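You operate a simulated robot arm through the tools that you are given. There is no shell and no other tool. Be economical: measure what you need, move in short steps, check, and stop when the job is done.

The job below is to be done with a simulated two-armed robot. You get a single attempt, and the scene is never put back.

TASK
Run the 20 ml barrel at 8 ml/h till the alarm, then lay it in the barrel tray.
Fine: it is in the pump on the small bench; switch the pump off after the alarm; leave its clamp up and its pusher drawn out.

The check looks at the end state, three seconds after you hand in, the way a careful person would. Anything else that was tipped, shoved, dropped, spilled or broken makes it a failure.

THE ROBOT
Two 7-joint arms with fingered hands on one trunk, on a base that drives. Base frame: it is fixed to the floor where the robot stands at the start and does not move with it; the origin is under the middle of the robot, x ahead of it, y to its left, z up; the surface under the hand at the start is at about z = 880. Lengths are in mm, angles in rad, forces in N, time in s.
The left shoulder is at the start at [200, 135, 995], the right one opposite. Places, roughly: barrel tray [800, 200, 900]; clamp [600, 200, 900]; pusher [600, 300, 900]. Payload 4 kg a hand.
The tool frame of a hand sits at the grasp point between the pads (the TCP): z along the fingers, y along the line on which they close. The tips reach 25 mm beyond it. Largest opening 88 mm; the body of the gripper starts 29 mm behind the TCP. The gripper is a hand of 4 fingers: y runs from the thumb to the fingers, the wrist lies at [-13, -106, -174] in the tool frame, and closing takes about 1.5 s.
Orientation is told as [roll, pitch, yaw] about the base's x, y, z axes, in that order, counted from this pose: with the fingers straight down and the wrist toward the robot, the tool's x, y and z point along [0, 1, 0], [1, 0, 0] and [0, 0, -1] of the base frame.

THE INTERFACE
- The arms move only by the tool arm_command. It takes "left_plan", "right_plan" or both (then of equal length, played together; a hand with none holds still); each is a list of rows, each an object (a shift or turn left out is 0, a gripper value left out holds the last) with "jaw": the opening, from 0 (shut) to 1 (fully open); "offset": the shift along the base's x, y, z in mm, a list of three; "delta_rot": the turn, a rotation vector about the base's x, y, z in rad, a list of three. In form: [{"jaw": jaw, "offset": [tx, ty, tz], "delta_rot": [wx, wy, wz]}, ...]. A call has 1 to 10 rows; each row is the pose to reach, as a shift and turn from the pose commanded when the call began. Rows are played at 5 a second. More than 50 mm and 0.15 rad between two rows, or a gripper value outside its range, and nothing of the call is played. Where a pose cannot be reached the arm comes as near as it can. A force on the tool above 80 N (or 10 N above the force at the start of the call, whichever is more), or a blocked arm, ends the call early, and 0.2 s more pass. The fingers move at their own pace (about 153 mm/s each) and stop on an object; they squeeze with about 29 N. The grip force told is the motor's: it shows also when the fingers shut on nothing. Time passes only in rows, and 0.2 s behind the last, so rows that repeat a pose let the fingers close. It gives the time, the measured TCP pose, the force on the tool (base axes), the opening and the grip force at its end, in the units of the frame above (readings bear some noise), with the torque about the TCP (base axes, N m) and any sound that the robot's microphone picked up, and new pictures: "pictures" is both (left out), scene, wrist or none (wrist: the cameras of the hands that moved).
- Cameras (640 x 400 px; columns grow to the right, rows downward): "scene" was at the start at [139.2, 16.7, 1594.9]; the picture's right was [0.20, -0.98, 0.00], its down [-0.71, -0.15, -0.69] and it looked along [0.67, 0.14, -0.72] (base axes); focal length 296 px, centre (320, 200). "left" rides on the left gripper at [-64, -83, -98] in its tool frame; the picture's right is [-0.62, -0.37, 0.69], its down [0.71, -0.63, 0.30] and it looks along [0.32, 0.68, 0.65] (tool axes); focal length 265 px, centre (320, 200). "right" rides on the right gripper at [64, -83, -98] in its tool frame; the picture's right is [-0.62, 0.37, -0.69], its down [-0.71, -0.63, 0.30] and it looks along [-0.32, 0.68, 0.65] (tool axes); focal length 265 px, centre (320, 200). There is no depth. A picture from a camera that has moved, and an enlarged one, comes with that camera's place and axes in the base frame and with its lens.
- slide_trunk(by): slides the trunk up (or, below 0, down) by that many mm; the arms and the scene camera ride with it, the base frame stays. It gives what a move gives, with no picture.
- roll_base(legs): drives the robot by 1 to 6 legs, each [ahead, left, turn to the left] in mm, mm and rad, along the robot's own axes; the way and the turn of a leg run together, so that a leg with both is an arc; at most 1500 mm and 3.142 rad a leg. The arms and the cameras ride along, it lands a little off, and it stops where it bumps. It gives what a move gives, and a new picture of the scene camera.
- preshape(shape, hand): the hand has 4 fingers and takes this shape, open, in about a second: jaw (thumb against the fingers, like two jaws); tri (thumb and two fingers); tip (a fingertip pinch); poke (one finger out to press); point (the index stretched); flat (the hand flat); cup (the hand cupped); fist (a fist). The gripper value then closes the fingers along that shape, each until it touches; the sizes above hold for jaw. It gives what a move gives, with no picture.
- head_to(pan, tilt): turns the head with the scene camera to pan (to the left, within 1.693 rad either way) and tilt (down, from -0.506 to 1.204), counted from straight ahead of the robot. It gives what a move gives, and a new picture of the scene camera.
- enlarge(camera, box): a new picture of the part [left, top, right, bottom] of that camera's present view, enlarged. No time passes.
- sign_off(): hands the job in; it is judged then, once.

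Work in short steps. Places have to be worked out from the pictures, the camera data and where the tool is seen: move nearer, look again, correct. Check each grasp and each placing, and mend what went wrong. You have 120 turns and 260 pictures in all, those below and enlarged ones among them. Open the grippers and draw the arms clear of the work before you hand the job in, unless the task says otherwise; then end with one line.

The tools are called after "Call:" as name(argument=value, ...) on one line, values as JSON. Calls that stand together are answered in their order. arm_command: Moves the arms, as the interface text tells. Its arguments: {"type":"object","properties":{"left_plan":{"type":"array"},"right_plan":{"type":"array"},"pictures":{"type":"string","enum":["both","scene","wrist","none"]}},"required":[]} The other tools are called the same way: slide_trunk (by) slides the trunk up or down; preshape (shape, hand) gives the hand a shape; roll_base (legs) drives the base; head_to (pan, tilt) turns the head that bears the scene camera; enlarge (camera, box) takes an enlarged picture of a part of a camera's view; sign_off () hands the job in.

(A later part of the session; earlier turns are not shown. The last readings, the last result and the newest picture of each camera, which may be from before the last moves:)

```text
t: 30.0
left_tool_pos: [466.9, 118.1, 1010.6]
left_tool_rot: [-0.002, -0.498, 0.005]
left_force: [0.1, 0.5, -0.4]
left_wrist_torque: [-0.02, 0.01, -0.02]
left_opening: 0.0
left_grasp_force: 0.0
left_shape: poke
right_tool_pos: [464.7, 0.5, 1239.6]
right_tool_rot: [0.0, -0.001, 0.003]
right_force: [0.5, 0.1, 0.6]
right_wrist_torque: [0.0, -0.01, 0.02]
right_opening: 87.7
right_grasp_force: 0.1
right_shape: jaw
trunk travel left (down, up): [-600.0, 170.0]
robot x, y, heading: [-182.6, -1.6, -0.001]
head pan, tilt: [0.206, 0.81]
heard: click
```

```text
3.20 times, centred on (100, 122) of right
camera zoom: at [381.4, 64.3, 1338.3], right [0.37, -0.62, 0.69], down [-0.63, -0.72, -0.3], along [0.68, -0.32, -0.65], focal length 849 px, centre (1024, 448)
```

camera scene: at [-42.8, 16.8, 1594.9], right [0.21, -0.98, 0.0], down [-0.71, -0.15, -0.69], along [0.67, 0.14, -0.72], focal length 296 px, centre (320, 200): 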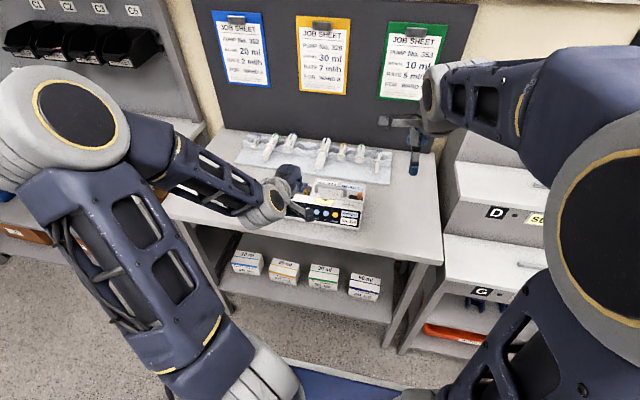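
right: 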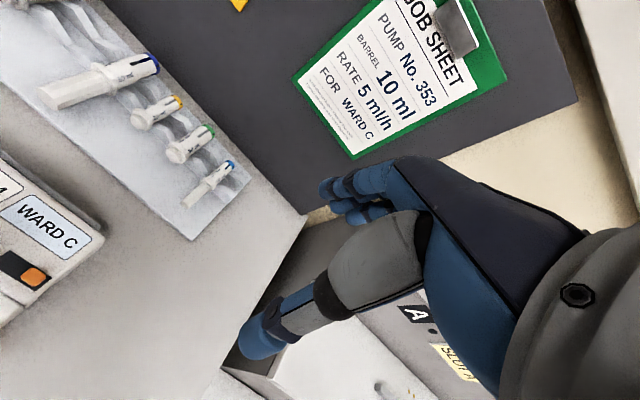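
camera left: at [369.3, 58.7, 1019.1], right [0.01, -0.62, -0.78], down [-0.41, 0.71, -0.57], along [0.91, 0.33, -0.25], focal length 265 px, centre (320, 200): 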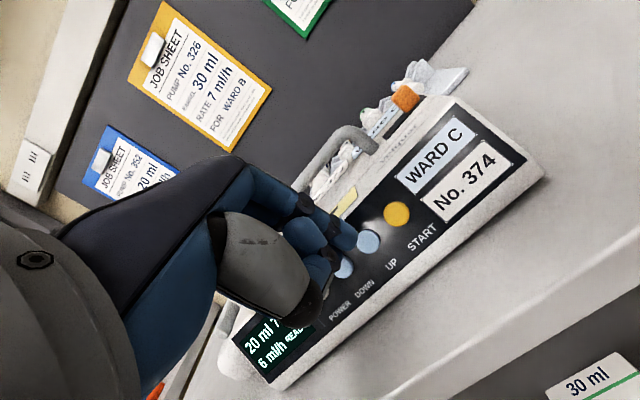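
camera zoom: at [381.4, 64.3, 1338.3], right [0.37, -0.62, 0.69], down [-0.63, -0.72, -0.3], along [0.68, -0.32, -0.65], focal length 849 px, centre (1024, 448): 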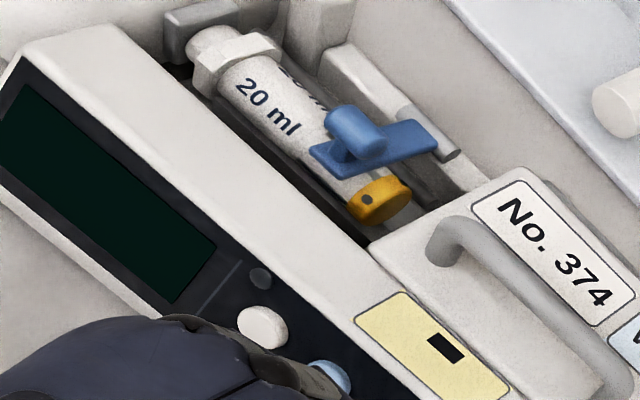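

A step was slightly too long; same motion with smaller steps.

Call:
arm_command(left_plan=[{"offset": [-10, 0, 40]}, {"offset": [-20, 10, 80], "delta_rot": [0, 0.1, 0]}, {"offset": [-30, 25, 120], "delta_rot": [0, 0.2, 0]}, {"offset": [-30, 60, 150], "delta_rot": [0, 0.3, 0]}, {"offset": [-30, 105, 150], "delta_rot": [0, 0.4, 0]}, {"offset": [-30, 150, 150], "delta_rot": [0, 0.5, 0]}, {"offset": [-30, 195, 150], "delta_rot": [0, 0.5, 0]}, {"offset": [-30, 230, 150], "delta_rot": [0, 0.5, 0]}], right_plan=[{"offset": [0, 0, 0]}, {"offset": [0, 0, 0]}, {"offset": [0, 0, 0]}, {"offset": [0, 20, 0]}, {"offset": [0, 40, 0]}, {"offset": [0, 60, 0]}, {"offset": [0, 80, 0]}, {"offset": [0, 100, 0]}], pictures="both")

Call:
enlarge(camera="scene", box=[240, 160, 340, 222])

Call:
enlarge(camera="right", box=[0, 60, 200, 185])

```text
t: 31.8
left_tool_pos: [437.5, 346.8, 1162.1]
left_tool_rot: [0.0, 0.0, 0.003]
left_force: [-0.2, 0.4, 0.8]
left_wrist_torque: [0.0, 0.01, 0.01]
left_opening: 0.0
left_grasp_force: 0.0
left_shape: poke
left hand out of reach, approached as far as the arm can: row 4
right_tool_pos: [463.7, 101.2, 1240.5]
right_tool_rot: [0.0, 0.0, 0.003]
right_force: [-0.4, 0.1, -0.6]
right_wrist_torque: [-0.01, 0.01, 0.0]
right_opening: 87.8
right_grasp_force: 0.0
right_shape: jaw
trunk travel left (down, up): [-600.0, 170.0]
robot x, y, heading: [-180.6, -3.4, 0.005]
head pan, tilt: [0.206, 0.81]
camera scene: at [-42.9, 16.4, 1594.9], right [0.21, -0.98, 0.0], down [-0.71, -0.15, -0.69], along [0.67, 0.14, -0.72], focal length 296 px, centre (320, 200)
camera right: at [380.7, 165.3, 1339.1], right [0.37, -0.62, 0.69], down [-0.63, -0.72, -0.3], along [0.68, -0.32, -0.65], focal length 265 px, centre (320, 200)
camera left: at [355.9, 283.1, 1260.3], right [-0.37, -0.62, -0.69], down [-0.63, 0.71, -0.3], along [0.68, 0.33, -0.65], focal length 265 px, centre (320, 200)
```

scene: 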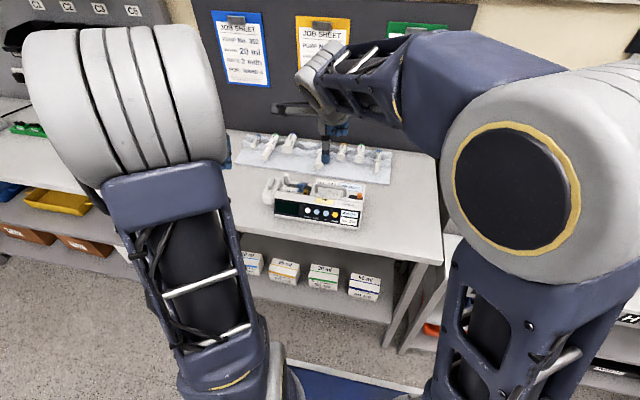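
right: 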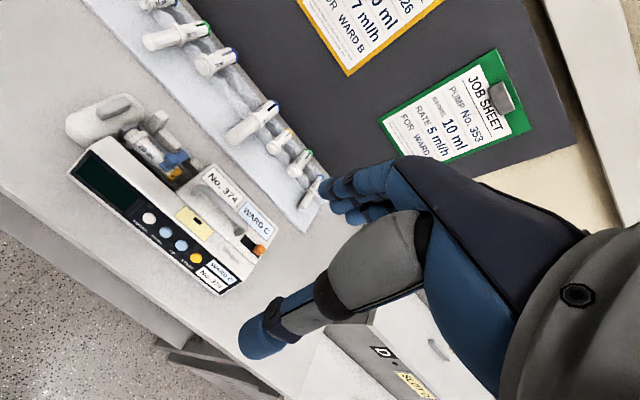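
left: 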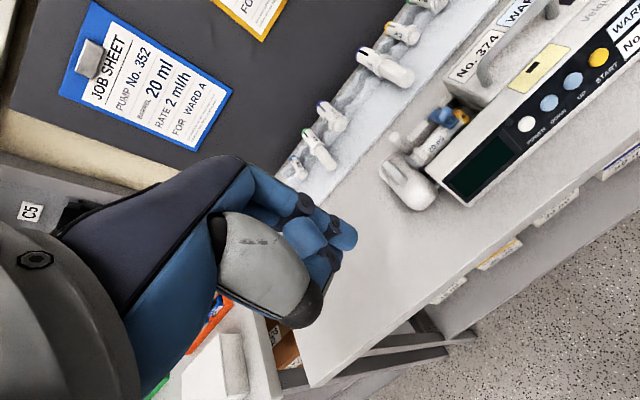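

```text
6.40 times, centred on (290, 191) of scene
camera zoom: at [-42.9, 16.4, 1594.9], right [0.21, -0.98, 0.0], down [-0.71, -0.15, -0.69], along [0.67, 0.14, -0.72], focal length 1894 px, centre (512, 258)
```

zoom: 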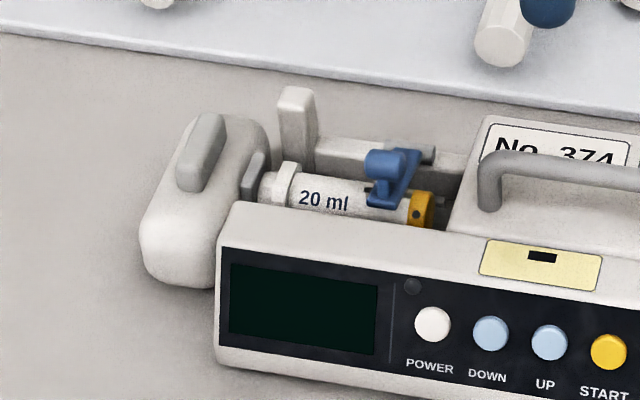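

```text
3.20 times, centred on (100, 122) of right
camera zoom: at [380.7, 165.3, 1339.1], right [0.37, -0.62, 0.69], down [-0.63, -0.72, -0.3], along [0.68, -0.32, -0.65], focal length 849 px, centre (1024, 448)
```

zoom: 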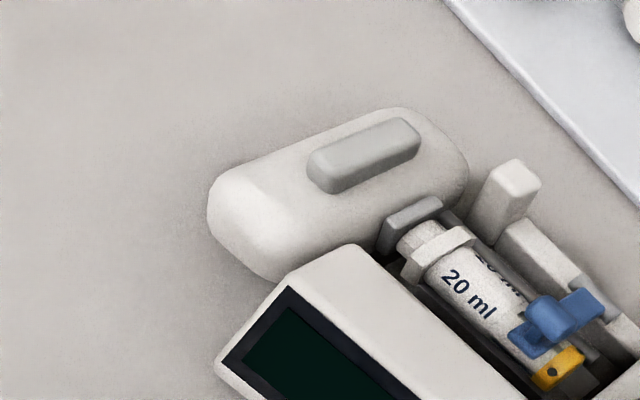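

The clamp is a blue bar over the barrel hinged at the rear, knob at about [604,217,953]; the pusher block is at about [604,313,930] with a grey tab on top at z≈944. I go to jaw shape and bring the left camera nearer to study them.

Call:
preshape(hand="left", shape="jaw")

Call:
arm_command(left_plan=[{"offset": [20, 0, -40]}, {"offset": [40, -10, -80]}, {"offset": [55, -20, -120]}, {"offset": [70, -30, -140]}, {"offset": [70, -30, -140]}], pictures="wrist")

Call:
enlarge(camera="right", box=[40, 70, 200, 170])

```text
t: 32.7
left_tool_pos: [438.6, 347.4, 1160.5]
left_tool_rot: [0.0, -0.001, 0.004]
left_force: [-0.5, -0.3, 0.4]
left_wrist_torque: [0.02, -0.01, -0.02]
left_opening: 88.0
left_grasp_force: 0.1
left_shape: jaw
right_tool_pos: [463.7, 101.5, 1239.9]
right_tool_rot: [0.002, 0.0, 0.003]
right_force: [1.0, 0.1, -0.1]
right_wrist_torque: [-0.03, 0.0, -0.01]
right_opening: 87.5
right_grasp_force: 0.0
right_shape: jaw
trunk travel left (down, up): [-600.0, 170.0]
robot x, y, heading: [-178.5, -1.6, 0.006]
head pan, tilt: [0.206, 0.81]
```

```text
t: 33.9
left_tool_pos: [510.3, 316.9, 1022.8]
left_tool_rot: [0.0, 0.0, 0.002]
left_force: [-0.6, 0.3, -0.3]
left_wrist_torque: [-0.02, 0.01, 0.01]
left_opening: 87.6
left_grasp_force: 0.1
left_shape: jaw
right_tool_pos: [465.2, 100.7, 1240.6]
right_tool_rot: [0.0, 0.001, 0.003]
right_force: [-0.2, -0.4, 0.8]
right_wrist_torque: [0.0, -0.01, -0.04]
right_opening: 87.8
right_grasp_force: 0.0
right_shape: jaw
trunk travel left (down, up): [-600.0, 170.0]
robot x, y, heading: [-181.0, 0.4, 0.006]
head pan, tilt: [0.206, 0.81]
camera left: at [428.2, 252.1, 1121.1], right [-0.37, -0.62, -0.69], down [-0.63, 0.71, -0.3], along [0.68, 0.33, -0.65], focal length 265 px, centre (320, 200)
```

left: 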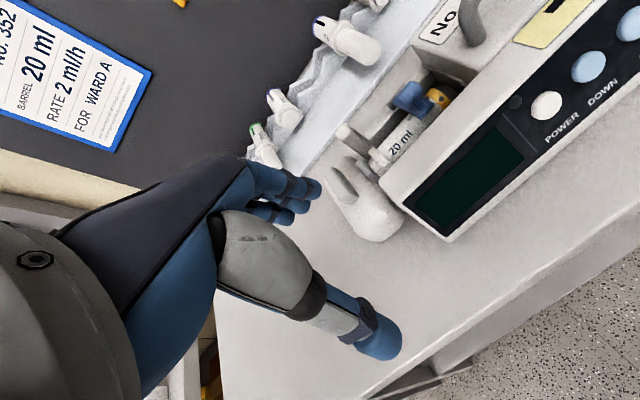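

```text
4.00 times, centred on (120, 120) of right
camera zoom: at [381.0, 165.4, 1339.1], right [0.37, -0.62, 0.69], down [-0.63, -0.72, -0.3], along [0.68, -0.32, -0.65], focal length 1062 px, centre (1120, 520)
```

zoom: 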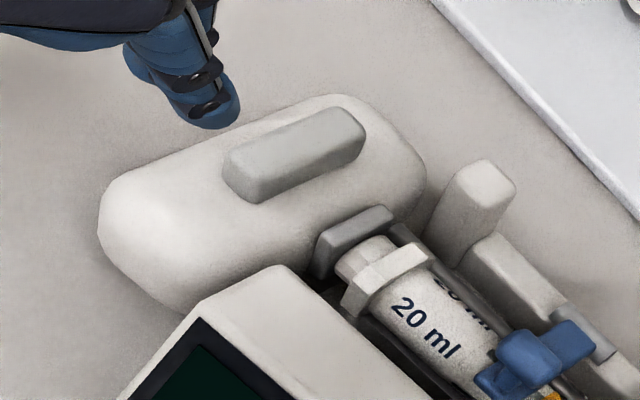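

Call:
enlarge(camera="left", box=[300, 60, 460, 260])

```text
2.00 times, centred on (380, 160) of left
camera zoom: at [428.2, 252.1, 1121.1], right [-0.37, -0.62, -0.69], down [-0.63, 0.71, -0.3], along [0.68, 0.33, -0.65], focal length 531 px, centre (200, 280)
```

zoom: 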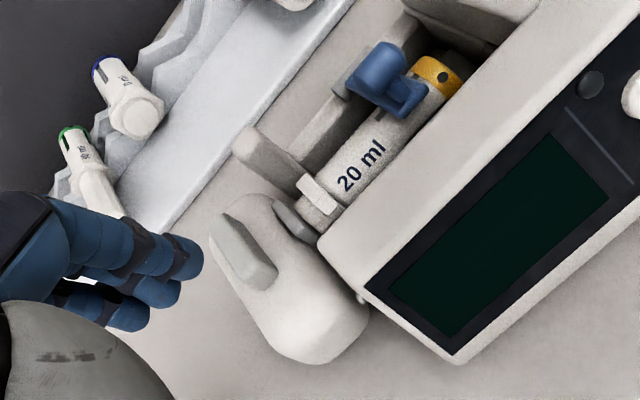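

The grey tab on the pusher runs along x (≈583–627) at y≈313, z≈950. I turn the left hand −90° about z so it can pinch the tab along y, staying high.

Call:
arm_command(left_plan=[{"delta_rot": [0, 0, -0.14], "offset": [5, 10, 5]}, {"delta_rot": [0, 0, -0.28], "offset": [10, 15, 10]}, {"delta_rot": [0, 0, -0.42], "offset": [20, 20, 20]}, {"delta_rot": [0, 0, -0.56], "offset": [30, 25, 20]}, {"delta_rot": [0, 0, -0.7], "offset": [40, 30, 20]}, {"delta_rot": [0, 0, -0.84], "offset": [50, 30, 20]}, {"delta_rot": [0, 0, -0.98], "offset": [60, 30, 20]}, {"delta_rot": [0, 0, -1.12], "offset": [70, 30, 20]}, {"delta_rot": [0, 0, -1.26], "offset": [80, 30, 20]}, {"delta_rot": [0, 0, -1.4], "offset": [90, 30, 20]}], pictures="both")

```text
t: 36.1
left_tool_pos: [600.2, 346.8, 1042.3]
left_tool_rot: [0.0, -0.001, -1.398]
left_force: [-0.5, 0.4, 0.6]
left_wrist_torque: [-0.01, -0.03, 0.01]
left_opening: 87.9
left_grasp_force: 0.1
left_shape: jaw
right_tool_pos: [464.6, 102.0, 1240.1]
right_tool_rot: [0.0, 0.0, 0.002]
right_force: [-0.3, 0.0, 0.3]
right_wrist_torque: [0.03, 0.01, -0.01]
right_opening: 87.7
right_grasp_force: 0.2
right_shape: jaw
trunk travel left (down, up): [-600.0, 170.0]
robot x, y, heading: [-180.8, -0.5, 0.009]
head pan, tilt: [0.206, 0.81]
camera scene: at [-42.9, 16.7, 1594.9], right [0.21, -0.98, 0.0], down [-0.71, -0.15, -0.69], along [0.67, 0.14, -0.72], focal length 296 px, centre (320, 200)
camera left: at [522.6, 418.4, 1141.1], right [-0.67, 0.26, -0.69], down [0.6, 0.74, -0.3], along [0.44, -0.62, -0.65], focal length 265 px, centre (320, 200)
```

scene: 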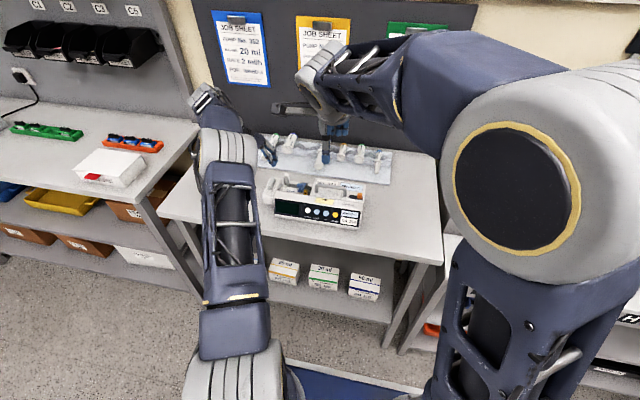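
left: 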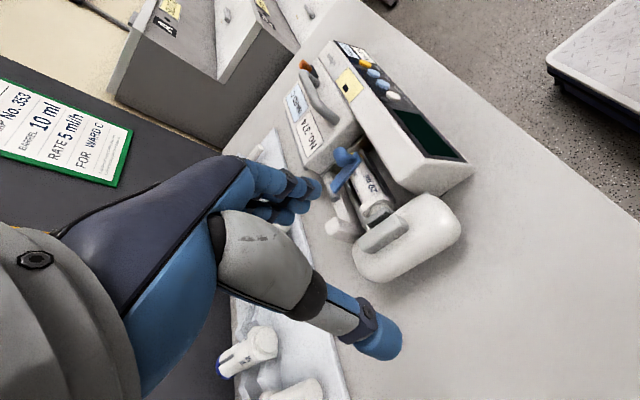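

I finish the turn, centre over the tab with a half opening, and come down to z≈990 for a look.

Call:
arm_command(left_plan=[{"jaw": 0.5, "delta_rot": [0, 0, -0.1], "offset": [0, -10, 0]}, {"delta_rot": [0, 0, -0.17], "offset": [2, -25, -15]}, {"delta_rot": [0, 0, -0.17], "offset": [2, -31, -35]}, {"delta_rot": [0, 0, -0.17], "offset": [2, -31, -52]}, {"delta_rot": [0, 0, -0.17], "offset": [2, -31, -52]}], pictures="wrist")

Call:
enlarge(camera="right", box=[20, 50, 220, 175])

Call:
enlarge(camera="scene", box=[240, 150, 340, 212])

```text
t: 37.3
left_tool_pos: [600.7, 314.4, 992.4]
left_tool_rot: [0.0, 0.001, -1.567]
left_force: [-0.3, 0.3, -0.6]
left_wrist_torque: [-0.01, -0.01, 0.02]
left_opening: 44.7
left_grasp_force: 0.1
left_shape: jaw
right_tool_pos: [464.0, 100.8, 1239.7]
right_tool_rot: [-0.001, 0.001, 0.005]
right_force: [-0.2, 0.0, 0.2]
right_wrist_torque: [-0.01, 0.03, 0.0]
right_opening: 87.6
right_grasp_force: 0.0
right_shape: jaw
trunk travel left (down, up): [-600.0, 170.0]
robot x, y, heading: [-182.3, 0.3, 0.005]
head pan, tilt: [0.206, 0.81]
camera left: at [538.1, 398.5, 1089.6], right [-0.62, 0.37, -0.69], down [0.71, 0.63, -0.3], along [0.33, -0.68, -0.65], focal length 265 px, centre (320, 200)
```

left: 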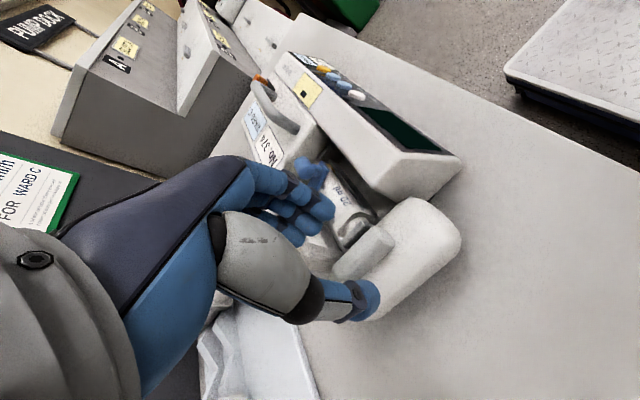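

```text
3.20 times, centred on (120, 112) of right
camera zoom: at [381.1, 165.4, 1339.1], right [0.37, -0.62, 0.69], down [-0.63, -0.72, -0.3], along [0.68, -0.32, -0.65], focal length 849 px, centre (960, 480)
```

zoom: 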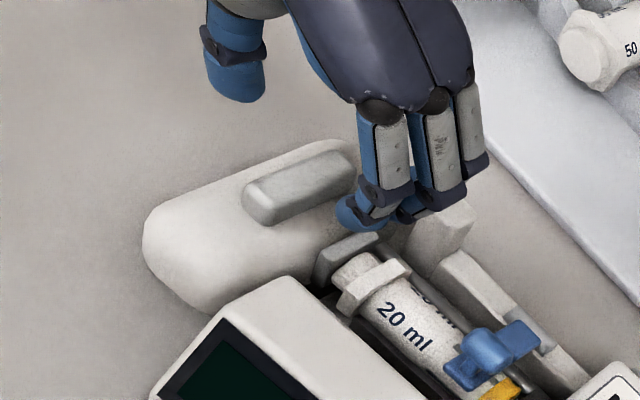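

```text
6.40 times, centred on (290, 181) of scene
camera zoom: at [-42.7, 16.9, 1594.9], right [0.21, -0.98, 0.0], down [-0.71, -0.15, -0.69], along [0.67, 0.14, -0.72], focal length 1894 px, centre (512, 322)
```

zoom: 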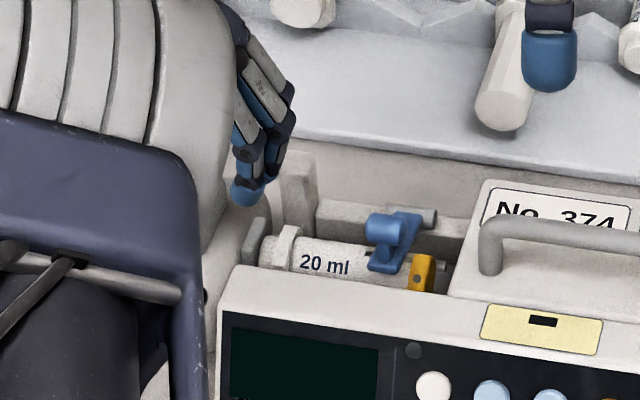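

Index and thumb straddle the tab nicely. I shift −8 in x, −2 in y and lower in small steps watching force.

Call:
arm_command(left_plan=[{"offset": [-8, -2, -8]}, {"offset": [-8, -2, -16]}, {"offset": [-8, -2, -22]}, {"offset": [-8, -2, -27]}], pictures="none")

Call:
enlarge(camera="right", box=[20, 50, 220, 175])

```text
t: 38.3
left_tool_pos: [594.3, 314.0, 962.7]
left_tool_rot: [-0.002, 0.001, -1.569]
left_force: [0.3, -0.3, -0.3]
left_wrist_torque: [0.01, -0.01, 0.03]
left_opening: 44.2
left_grasp_force: 0.1
left_shape: jaw
right_tool_pos: [463.6, 101.2, 1240.8]
right_tool_rot: [-0.001, 0.001, 0.005]
right_force: [0.7, -0.2, -0.8]
right_wrist_torque: [-0.04, 0.01, -0.03]
right_opening: 87.7
right_grasp_force: 0.0
right_shape: jaw
trunk travel left (down, up): [-600.0, 170.0]
robot x, y, heading: [-181.7, -0.9, 0.001]
head pan, tilt: [0.206, 0.81]
```

```text
3.20 times, centred on (120, 112) of right
camera zoom: at [381.0, 165.4, 1339.1], right [0.37, -0.62, 0.69], down [-0.63, -0.72, -0.3], along [0.68, -0.32, -0.65], focal length 849 px, centre (960, 480)
```

zoom: 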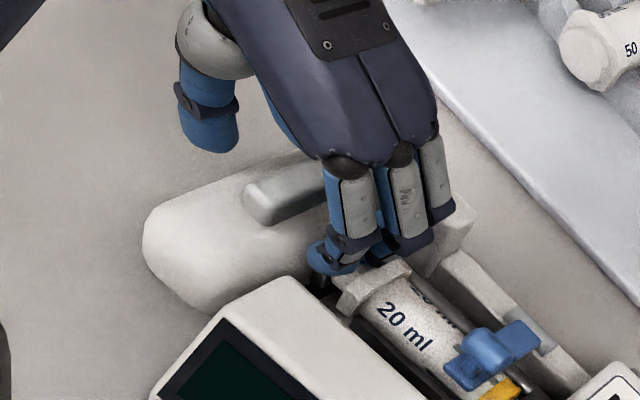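

No contact yet; I raise 4 mm and close gently on the tab.

Call:
arm_command(left_plan=[{"offset": [0, 0, 4], "jaw": 0.35}, {"offset": [0, 0, 4], "jaw": 0.2}, {"offset": [0, 0, 4], "jaw": 0.1}, {"offset": [0, 0, 4], "jaw": 0.05}, {"offset": [0, 0, 4], "jaw": 0.05}, {"offset": [0, 0, 4], "jaw": 0.05}], pictures="wrist")

Call:
enlarge(camera="right", box=[20, 50, 220, 175])

```text
t: 39.7
left_tool_pos: [594.4, 313.9, 967.8]
left_tool_rot: [0.0, 0.0, -1.568]
left_force: [0.1, 1.0, 1.0]
left_wrist_torque: [-0.02, -0.01, -0.05]
left_opening: 8.0
left_grasp_force: 29.1
left_shape: jaw
right_tool_pos: [464.1, 101.0, 1238.7]
right_tool_rot: [-0.001, 0.001, 0.003]
right_force: [1.1, -0.3, 0.6]
right_wrist_torque: [0.02, -0.04, 0.0]
right_opening: 87.5
right_grasp_force: 0.1
right_shape: jaw
trunk travel left (down, up): [-600.0, 170.0]
robot x, y, heading: [-181.4, 1.7, 0.007]
head pan, tilt: [0.206, 0.81]
camera left: at [529.8, 396.8, 1065.7], right [-0.62, 0.37, -0.69], down [0.71, 0.63, -0.3], along [0.33, -0.68, -0.65], focal length 265 px, centre (320, 200)
```

left: 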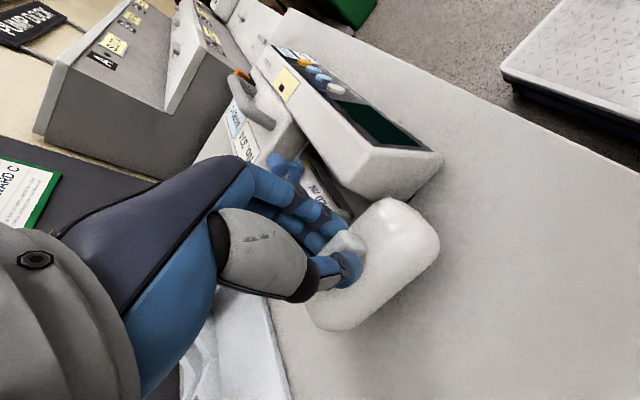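

```text
3.20 times, centred on (120, 112) of right
camera zoom: at [381.1, 165.4, 1339.0], right [0.37, -0.62, 0.69], down [-0.63, -0.72, -0.3], along [0.68, -0.32, -0.65], focal length 849 px, centre (960, 480)
```

zoom: 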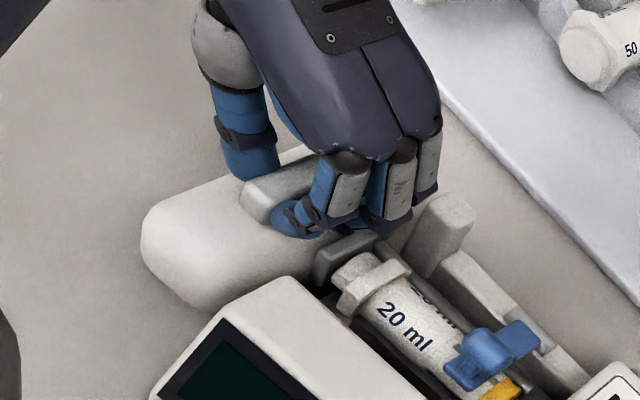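

The tab is gripped (8 mm, 29 N). I pull the pusher gently +y by 15 mm.

Call:
arm_command(left_plan=[{"offset": [0, 4, 0]}, {"offset": [0, 8, 0]}, {"offset": [0, 12, 0]}, {"offset": [0, 15, 0]}], pictures="none")

Call:
enlarge(camera="right", box=[20, 50, 220, 175])

```text
t: 40.7
left_tool_pos: [594.3, 330.4, 966.7]
left_tool_rot: [0.001, -0.001, -1.565]
left_force: [-1.7, -1.3, 4.7]
left_wrist_torque: [-0.03, 0.03, -0.09]
left_opening: 8.2
left_grasp_force: 28.8
left_shape: jaw
right_tool_pos: [463.9, 101.5, 1241.1]
right_tool_rot: [-0.001, 0.001, 0.003]
right_force: [-0.3, 0.3, -0.1]
right_wrist_torque: [-0.05, -0.01, 0.0]
right_opening: 87.6
right_grasp_force: 0.0
right_shape: jaw
trunk travel left (down, up): [-600.0, 170.0]
robot x, y, heading: [-185.1, -1.9, 0.009]
head pan, tilt: [0.206, 0.81]
```

```text
3.20 times, centred on (120, 112) of right
camera zoom: at [380.9, 165.3, 1339.2], right [0.37, -0.62, 0.69], down [-0.63, -0.72, -0.3], along [0.68, -0.32, -0.65], focal length 849 px, centre (960, 480)
```

zoom: 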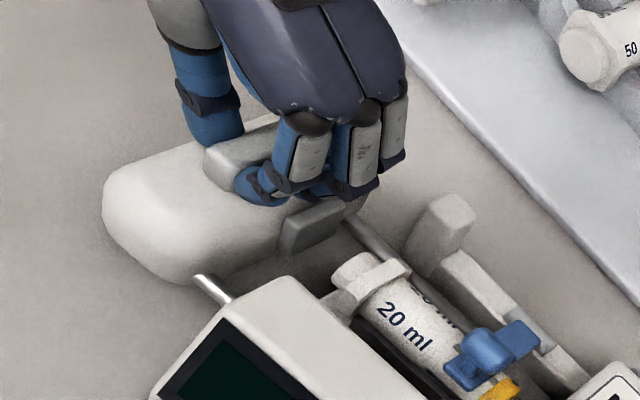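

The pusher slides freely with the plunger staying in. I continue pulling toward its end.

Call:
arm_command(left_plan=[{"offset": [0, 6, 0]}, {"offset": [0, 12, 0]}, {"offset": [0, 18, 0]}, {"offset": [0, 24, 0]}, {"offset": [0, 30, 0]}, {"offset": [0, 36, 0]}, {"offset": [0, 42, 0]}], pictures="none")

Call:
enlarge(camera="right", box=[20, 50, 220, 175])

```text
t: 42.3
left_tool_pos: [593.9, 370.5, 966.1]
left_tool_rot: [0.0, 0.0, -1.568]
left_force: [1.8, -0.1, 1.7]
left_wrist_torque: [-0.01, -0.06, -0.11]
left_opening: 8.2
left_grasp_force: 29.2
left_shape: jaw
right_tool_pos: [465.3, 100.9, 1239.3]
right_tool_rot: [0.0, -0.001, 0.004]
right_force: [0.2, 0.4, 0.3]
right_wrist_torque: [0.04, 0.0, 0.0]
right_opening: 87.7
right_grasp_force: 0.1
right_shape: jaw
trunk travel left (down, up): [-600.0, 170.0]
robot x, y, heading: [-181.7, -2.3, 0.004]
head pan, tilt: [0.206, 0.81]
```

```text
3.20 times, centred on (120, 112) of right
camera zoom: at [381.1, 165.3, 1339.1], right [0.37, -0.62, 0.69], down [-0.63, -0.72, -0.3], along [0.68, -0.32, -0.65], focal length 849 px, centre (960, 480)
```

zoom: 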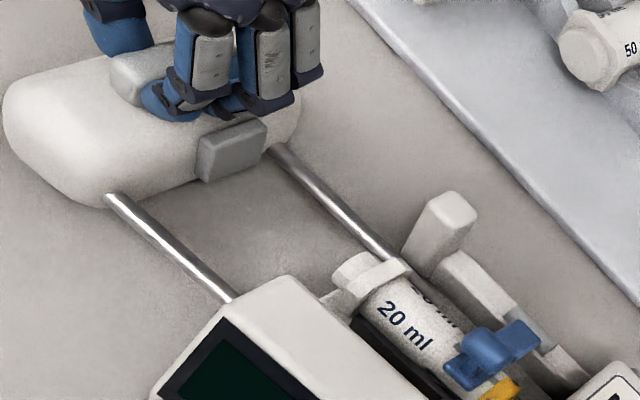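

It moves freely still; I go on in 20 mm portions watching for the stop.

Call:
arm_command(left_plan=[{"offset": [0, 5, 0]}, {"offset": [0, 10, 0]}, {"offset": [0, 15, 0]}, {"offset": [0, 20, 0]}], pictures="none")

Call:
enlarge(camera="right", box=[0, 50, 240, 200])

```text
t: 43.3
left_tool_pos: [587.0, 388.8, 968.2]
left_tool_rot: [-0.002, -0.001, -1.566]
left_force: [0.3, -0.3, 0.0]
left_wrist_torque: [-0.01, 0.03, -0.03]
left_opening: 8.2
left_grasp_force: 29.1
left_shape: jaw
left hand out of reach, approached as far as the arm can: row 3, 4
right_tool_pos: [464.2, 102.6, 1239.1]
right_tool_rot: [-0.002, 0.001, 0.003]
right_force: [0.2, -0.2, 0.1]
right_wrist_torque: [-0.01, 0.0, 0.03]
right_opening: 87.4
right_grasp_force: 0.0
right_shape: jaw
trunk travel left (down, up): [-600.0, 170.0]
robot x, y, heading: [-182.2, -0.7, 0.001]
head pan, tilt: [0.206, 0.81]
```

```text
2.67 times, centred on (120, 125) of right
camera zoom: at [381.2, 165.4, 1338.9], right [0.37, -0.62, 0.69], down [-0.63, -0.72, -0.3], along [0.68, -0.32, -0.65], focal length 708 px, centre (853, 400)
```

zoom: 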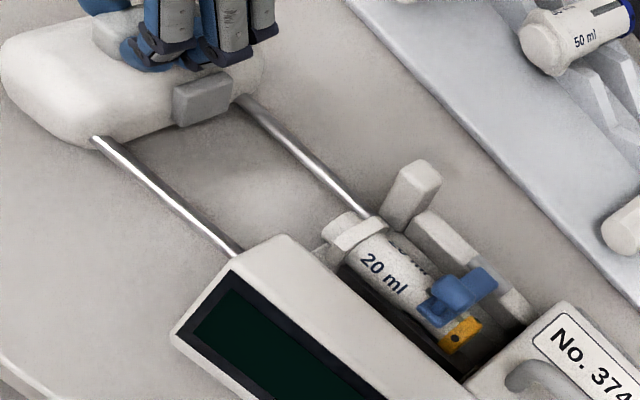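

The arm's reach ended in this posture (pusher out ~75 mm, forces nil). I release the tab and rise, turning the hand back.

Call:
arm_command(left_plan=[{"jaw": 0.3}, {"jaw": 0.4}, {"jaw": 0.4}, {"offset": [0, 0, 20]}, {"offset": [0, 0, 45]}, {"offset": [-5, 0, 75], "delta_rot": [0, 0, 0.14]}, {"offset": [-15, 0, 90], "delta_rot": [0, 0, 0.28]}, {"offset": [-25, 0, 100], "delta_rot": [0, 0, 0.42]}, {"offset": [-35, 0, 100], "delta_rot": [0, 0, 0.56]}, {"offset": [-45, 0, 100], "delta_rot": [0, 0, 0.7]}], pictures="none")

Call:
arm_command(left_plan=[{"offset": [-5, 0, 0], "delta_rot": [0, 0, 0.14]}, {"offset": [-10, -5, 0], "delta_rot": [0, 0, 0.28]}, {"offset": [-15, -10, 0], "delta_rot": [0, 0, 0.42]}, {"offset": [-20, -10, 0], "delta_rot": [0, 0, 0.56]}, {"offset": [-25, -10, 0], "delta_rot": [0, 0, 0.7]}, {"offset": [-30, -10, 0], "delta_rot": [0, 0, 0.84]}, {"offset": [-30, -10, 0], "delta_rot": [0, 0, 0.87]}], pictures="both")

Call:
enlarge(camera="scene", box=[220, 150, 340, 225])

```text
t: 45.5
left_tool_pos: [542.8, 389.6, 1067.0]
left_tool_rot: [-0.001, 0.003, -0.861]
left_force: [0.4, 0.6, -0.4]
left_wrist_torque: [0.0, -0.04, -0.01]
left_opening: 35.0
left_grasp_force: 0.0
left_shape: jaw
right_tool_pos: [466.5, 100.8, 1242.7]
right_tool_rot: [0.006, -0.007, 0.001]
right_force: [0.3, -7.5, 15.8]
right_wrist_torque: [1.96, 1.59, 0.74]
right_opening: 87.6
right_grasp_force: 0.1
right_shape: jaw
trunk travel left (down, up): [-600.0, 170.0]
robot x, y, heading: [-182.3, -1.7, 0.003]
head pan, tilt: [0.206, 0.81]
```

```text
t: 46.0
left_tool_pos: [534.9, 391.1, 1062.5]
left_tool_rot: [-0.007, 0.006, -0.72]
left_force: [0.5, -0.8, 0.8]
left_wrist_torque: [0.0, -0.01, 0.0]
left_opening: 34.9
left_grasp_force: 0.1
left_shape: jaw
right_tool_pos: [470.9, 98.2, 1252.4]
right_tool_rot: [0.021, -0.023, -0.016]
right_force: [2.6, 1.2, 1.0]
right_wrist_torque: [0.11, 0.56, -0.34]
right_opening: 87.5
right_grasp_force: 0.0
right_shape: jaw
trunk travel left (down, up): [-600.0, 170.0]
robot x, y, heading: [-182.6, -3.9, 0.003]
head pan, tilt: [0.206, 0.81]
stopped in row 2 (right hand): the force on the tool passed its limit at 103 N (the readings are from after the stop); the commanded pose is now the measured one
camera scene: at [-42.6, 16.9, 1594.8], right [0.21, -0.98, 0.0], down [-0.71, -0.15, -0.69], along [0.67, 0.14, -0.72], focal length 296 px, centre (320, 200)
camera left: at [431.8, 398.2, 1162.8], right [-0.69, -0.22, -0.69], down [-0.01, 0.95, -0.3], along [0.72, -0.21, -0.66], focal length 265 px, centre (320, 200)
```

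scene: 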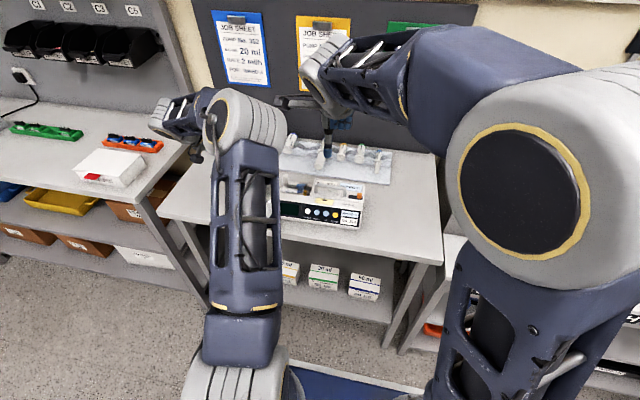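
left: 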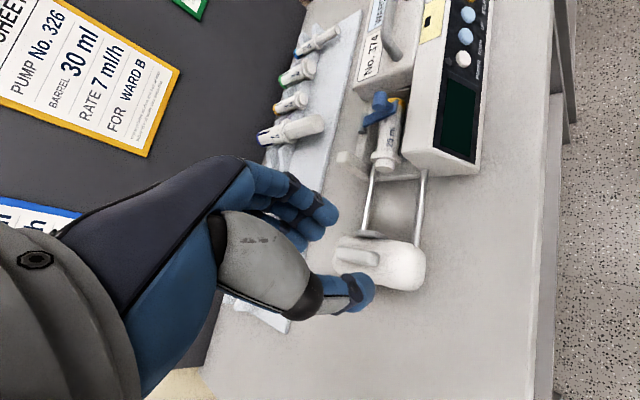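

```text
5.33 times, centred on (280, 188) of scene
camera zoom: at [-42.6, 16.9, 1594.8], right [0.21, -0.98, 0.0], down [-0.71, -0.15, -0.69], along [0.67, 0.14, -0.72], focal length 1578 px, centre (533, 267)
```

zoom: 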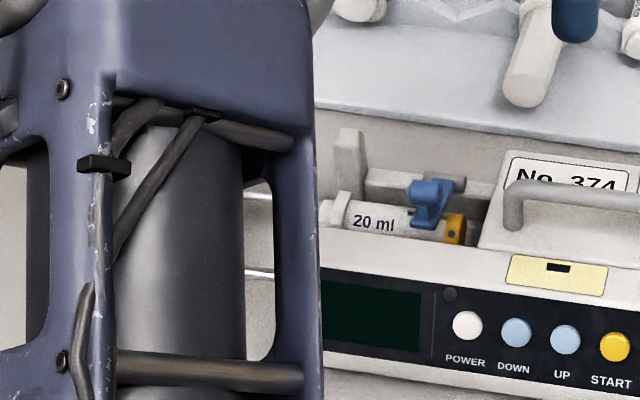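

The left elbow bumped the right arm in the air. I move the right arm away to the right first, then finish turning the left.

Call:
arm_command(right_plan=[{"offset": [0, -30, 0]}, {"offset": [0, -75, 0]}, {"offset": [0, -120, 0]}, {"offset": [0, -165, 0]}, {"offset": [0, -200, 0]}], pictures="none")

Call:
arm_command(left_plan=[{"offset": [-5, -2, 5], "delta_rot": [0, 0, 0.14]}, {"offset": [-10, -5, 5], "delta_rot": [0, 0, 0.28]}, {"offset": [-15, -10, 5], "delta_rot": [0, 0, 0.42]}, {"offset": [-20, -10, 5], "delta_rot": [0, 0, 0.56]}, {"offset": [-25, -10, 5], "delta_rot": [0, 0, 0.7]}, {"offset": [-25, -10, 5], "delta_rot": [0, 0, 0.72]}], pictures="both")

```text
t: 47.2
left_tool_pos: [534.5, 392.3, 1064.5]
left_tool_rot: [-0.007, 0.009, -0.72]
left_force: [0.1, 0.0, 0.1]
left_wrist_torque: [-0.03, 0.0, -0.06]
left_opening: 35.0
left_grasp_force: 0.1
left_shape: jaw
right_tool_pos: [470.1, -102.4, 1251.0]
right_tool_rot: [0.022, -0.023, -0.016]
right_force: [0.0, -0.2, -0.1]
right_wrist_torque: [0.0, -0.06, -0.02]
right_opening: 87.7
right_grasp_force: 0.0
right_shape: jaw
trunk travel left (down, up): [-600.0, 170.0]
robot x, y, heading: [-181.7, -1.3, 0.006]
head pan, tilt: [0.206, 0.81]
```

```text
t: 48.6
left_tool_pos: [510.3, 382.0, 1068.7]
left_tool_rot: [-0.003, 0.008, 0.004]
left_force: [0.6, 0.0, 0.5]
left_wrist_torque: [-0.02, 0.0, 0.02]
left_opening: 35.0
left_grasp_force: 0.1
left_shape: jaw
right_tool_pos: [469.9, -100.8, 1252.1]
right_tool_rot: [0.021, -0.022, -0.016]
right_force: [-0.1, 0.7, 0.1]
right_wrist_torque: [0.04, 0.02, 0.0]
right_opening: 87.7
right_grasp_force: 0.1
right_shape: jaw
trunk travel left (down, up): [-600.0, 170.0]
robot x, y, heading: [-182.0, 0.6, 0.004]
head pan, tilt: [0.206, 0.81]
camera scene: at [-42.7, 16.9, 1594.9], right [0.21, -0.98, 0.0], down [-0.71, -0.15, -0.69], along [0.67, 0.14, -0.72], focal length 296 px, centre (320, 200)
camera left: at [428.3, 318.4, 1168.2], right [-0.37, -0.63, -0.69], down [-0.63, 0.71, -0.3], along [0.68, 0.32, -0.66], focal length 265 px, centre (320, 200)
```

scene: 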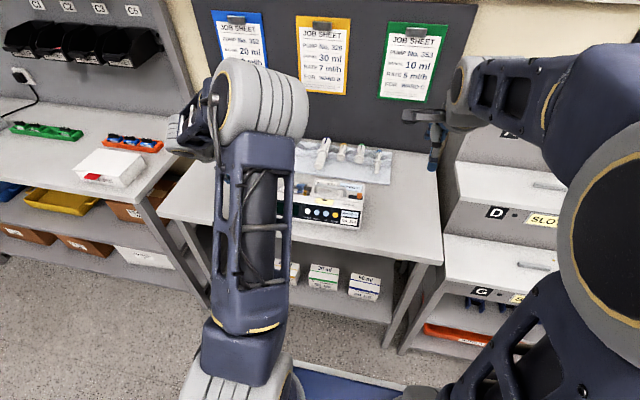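
left: 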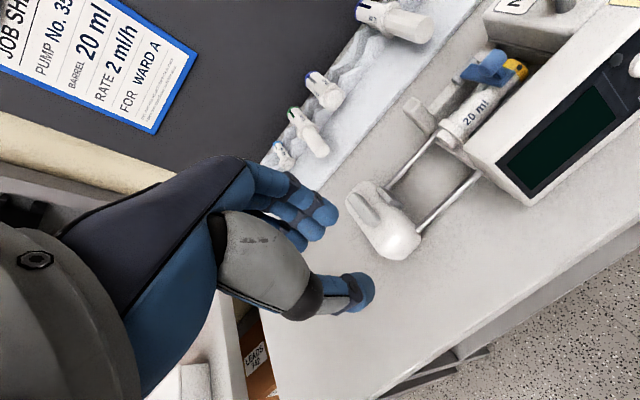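

The pusher is now at y≈385. To be sure it's at the end, I'll close the fingers and push the tab from its −y side; first go to the gap in front of it.

Call:
arm_command(left_plan=[{"offset": [20, -20, 0], "jaw": 0.1}, {"offset": [45, -45, 0]}, {"offset": [70, -70, -10]}, {"offset": [85, -77, -40]}, {"offset": [85, -77, -75]}, {"offset": [85, -77, -75]}], pictures="wrist")

Call:
enlarge(camera="scene", box=[220, 150, 340, 225])

```text
t: 50.0
left_tool_pos: [595.9, 305.3, 993.0]
left_tool_rot: [-0.007, 0.006, 0.003]
left_force: [0.3, -0.1, -0.2]
left_wrist_torque: [0.02, 0.0, 0.03]
left_opening: 9.1
left_grasp_force: 0.2
left_shape: jaw
right_tool_pos: [470.3, -100.9, 1253.1]
right_tool_rot: [0.02, -0.022, -0.016]
right_force: [-0.1, 0.4, 0.1]
right_wrist_torque: [-0.04, -0.01, 0.02]
right_opening: 87.9
right_grasp_force: 0.1
right_shape: jaw
trunk travel left (down, up): [-600.0, 170.0]
robot x, y, heading: [-181.0, 2.4, 0.003]
head pan, tilt: [0.206, 0.81]
camera left: at [514.6, 241.3, 1092.0], right [-0.37, -0.62, -0.69], down [-0.63, 0.71, -0.3], along [0.68, 0.32, -0.66], focal length 265 px, centre (320, 200)
```

left: 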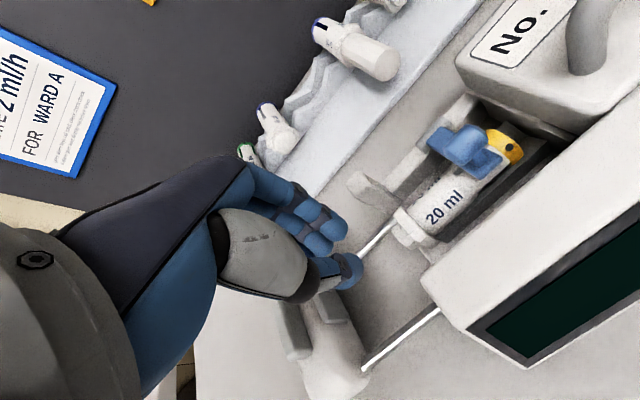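

```text
5.33 times, centred on (280, 188) of scene
camera zoom: at [-42.8, 16.8, 1594.9], right [0.21, -0.98, 0.0], down [-0.71, -0.15, -0.69], along [0.67, 0.14, -0.72], focal length 1578 px, centre (533, 267)
```

zoom: 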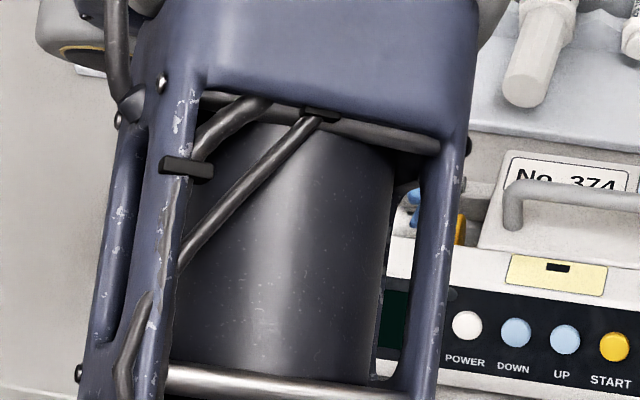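

I lower 25 mm and push +y in a controlled short stretch.

Call:
arm_command(left_plan=[{"offset": [0, 0, -13]}, {"offset": [0, 0, -25]}, {"offset": [0, 8, -25]}, {"offset": [0, 16, -25]}, {"offset": [0, 22, -25]}, {"offset": [0, 28, -25]}, {"offset": [0, 34, -25]}], pictures="wrist")

```text
t: 51.6
left_tool_pos: [594.9, 338.6, 967.6]
left_tool_rot: [-0.004, 0.007, 0.003]
left_force: [0.1, -0.4, 0.7]
left_wrist_torque: [0.03, 0.01, -0.03]
left_opening: 9.2
left_grasp_force: 0.1
left_shape: jaw
right_tool_pos: [470.6, -101.5, 1250.9]
right_tool_rot: [0.021, -0.023, -0.016]
right_force: [-0.4, 0.5, 0.1]
right_wrist_torque: [-0.01, 0.02, 0.01]
right_opening: 87.7
right_grasp_force: 0.1
right_shape: jaw
trunk travel left (down, up): [-600.0, 170.0]
robot x, y, heading: [-181.1, -2.1, 0.005]
head pan, tilt: [0.206, 0.81]
camera left: at [513.4, 274.8, 1068.3], right [-0.37, -0.62, -0.69], down [-0.63, 0.71, -0.3], along [0.68, 0.32, -0.66], focal length 265 px, centre (320, 200)
```

left: 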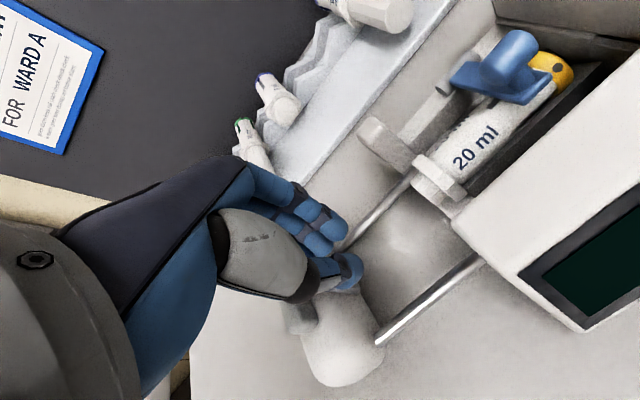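

Contact isn't clear yet; I continue another 24 mm.

Call:
arm_command(left_plan=[{"offset": [0, 6, 0]}, {"offset": [0, 12, 0]}, {"offset": [0, 18, 0]}, {"offset": [0, 24, 0]}], pictures="wrist")

```text
t: 52.6
left_tool_pos: [596.6, 361.5, 969.0]
left_tool_rot: [-0.007, 0.007, -0.001]
left_force: [-0.8, -3.5, 0.3]
left_wrist_torque: [-0.04, 0.01, -0.02]
left_opening: 9.0
left_grasp_force: 0.0
left_shape: jaw
right_tool_pos: [469.9, -101.8, 1252.0]
right_tool_rot: [0.02, -0.023, -0.016]
right_force: [-0.9, 0.1, -0.3]
right_wrist_torque: [0.02, 0.0, 0.02]
right_opening: 87.8
right_grasp_force: 0.1
right_shape: jaw
trunk travel left (down, up): [-600.0, 170.0]
robot x, y, heading: [-186.8, -1.4, 0.0]
head pan, tilt: [0.206, 0.81]
camera left: at [514.5, 298.1, 1068.1], right [-0.37, -0.62, -0.69], down [-0.63, 0.71, -0.31], along [0.68, 0.32, -0.66], focal length 265 px, centre (320, 200)
```

left: 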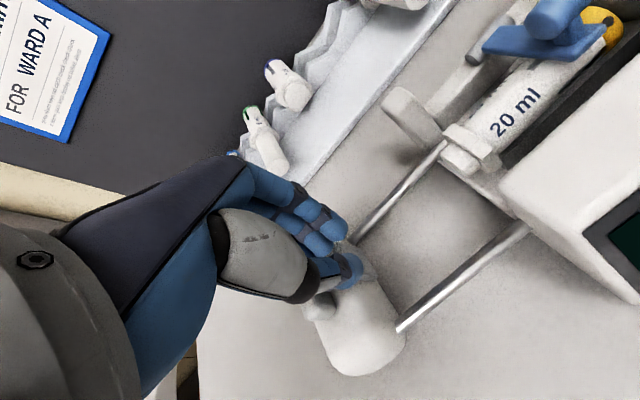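

Now there's about 3.5 N of pushing contact. I continue in 5 mm steps.

Call:
arm_command(left_plan=[{"offset": [0, 5, 0]}, {"offset": [0, 10, 0]}, {"offset": [0, 15, 0]}], pictures="wrist")

```text
t: 53.4
left_tool_pos: [595.8, 376.7, 967.4]
left_tool_rot: [-0.008, 0.006, 0.0]
left_force: [-0.7, -5.8, 1.3]
left_wrist_torque: [-0.05, -0.02, -0.02]
left_opening: 8.9
left_grasp_force: 0.0
left_shape: jaw
right_tool_pos: [469.5, -101.2, 1251.8]
right_tool_rot: [0.022, -0.023, -0.016]
right_force: [-0.5, -0.2, -0.5]
right_wrist_torque: [0.0, -0.01, 0.0]
right_opening: 87.6
right_grasp_force: 0.1
right_shape: jaw
trunk travel left (down, up): [-600.0, 170.0]
robot x, y, heading: [-180.8, -3.8, 0.003]
head pan, tilt: [0.206, 0.81]
camera left: at [514.0, 313.6, 1067.2], right [-0.37, -0.62, -0.69], down [-0.63, 0.71, -0.3], along [0.68, 0.32, -0.66], focal length 265 px, centre (320, 200)
```

left: 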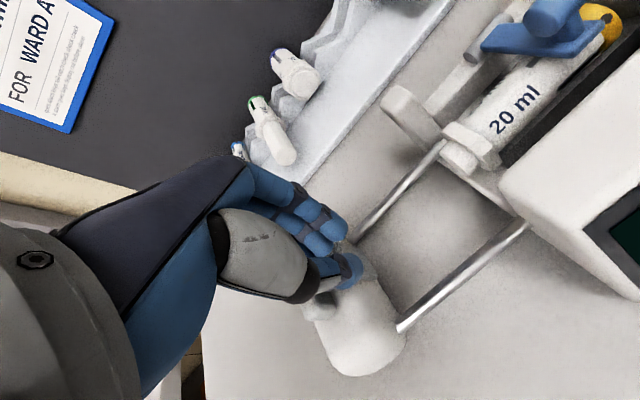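

The pump kept its place in the wrist picture while the tray shifted: the pusher was already at its stop and I dragged the whole pump a little. I stop, withdraw the hand upward and measure the displacement.

Call:
arm_command(left_plan=[{"offset": [0, -8, 0]}, {"offset": [0, -8, 25]}, {"offset": [-15, -8, 60]}, {"offset": [-40, 20, 90]}, {"offset": [-70, 55, 100]}, {"offset": [-110, 85, 100]}, {"offset": [-150, 110, 100]}, {"offset": [-190, 130, 100]}], pictures="scene")

Call:
enlarge(camera="scene", box=[220, 130, 400, 242])

```text
t: 55.2
left_tool_pos: [404.3, 508.0, 1069.6]
left_tool_rot: [-0.005, 0.007, 0.001]
left_force: [-0.2, -0.2, 0.1]
left_wrist_torque: [0.04, 0.03, 0.03]
left_opening: 8.9
left_grasp_force: 0.1
left_shape: jaw
right_tool_pos: [468.5, -103.3, 1251.8]
right_tool_rot: [0.02, -0.023, -0.018]
right_force: [-1.0, 0.9, -0.6]
right_wrist_torque: [0.0, -0.02, 0.03]
right_opening: 87.7
right_grasp_force: 0.0
right_shape: jaw
trunk travel left (down, up): [-600.0, 170.0]
robot x, y, heading: [-184.0, 2.2, 0.004]
head pan, tilt: [0.206, 0.81]
camera scene: at [-42.4, 16.5, 1594.8], right [0.21, -0.98, 0.0], down [-0.71, -0.15, -0.69], along [0.67, 0.14, -0.72], focal length 296 px, centre (320, 200)
```

scene: 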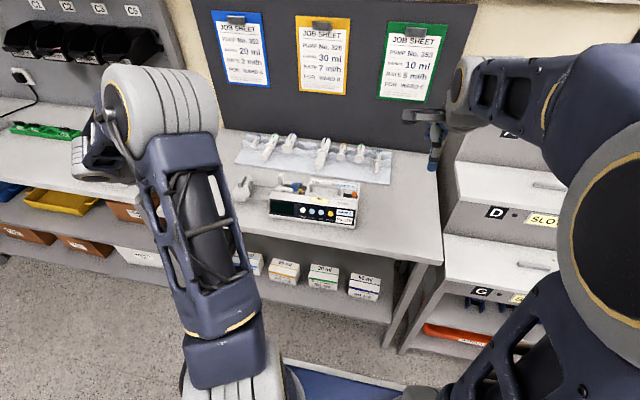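

```text
3.56 times, centred on (310, 186) of scene
camera zoom: at [-42.4, 16.5, 1594.8], right [0.21, -0.98, 0.0], down [-0.71, -0.15, -0.69], along [0.67, 0.14, -0.72], focal length 1052 px, centre (356, 250)
```

zoom: 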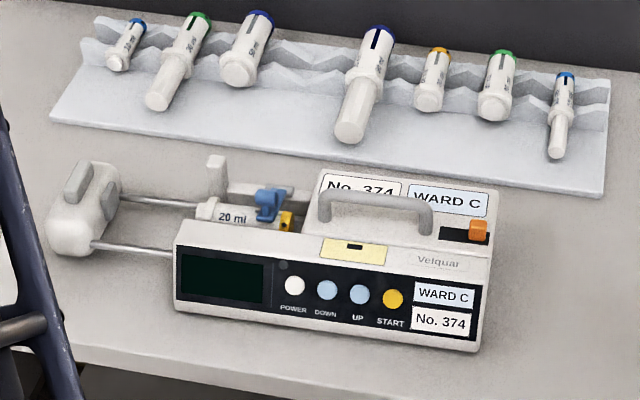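

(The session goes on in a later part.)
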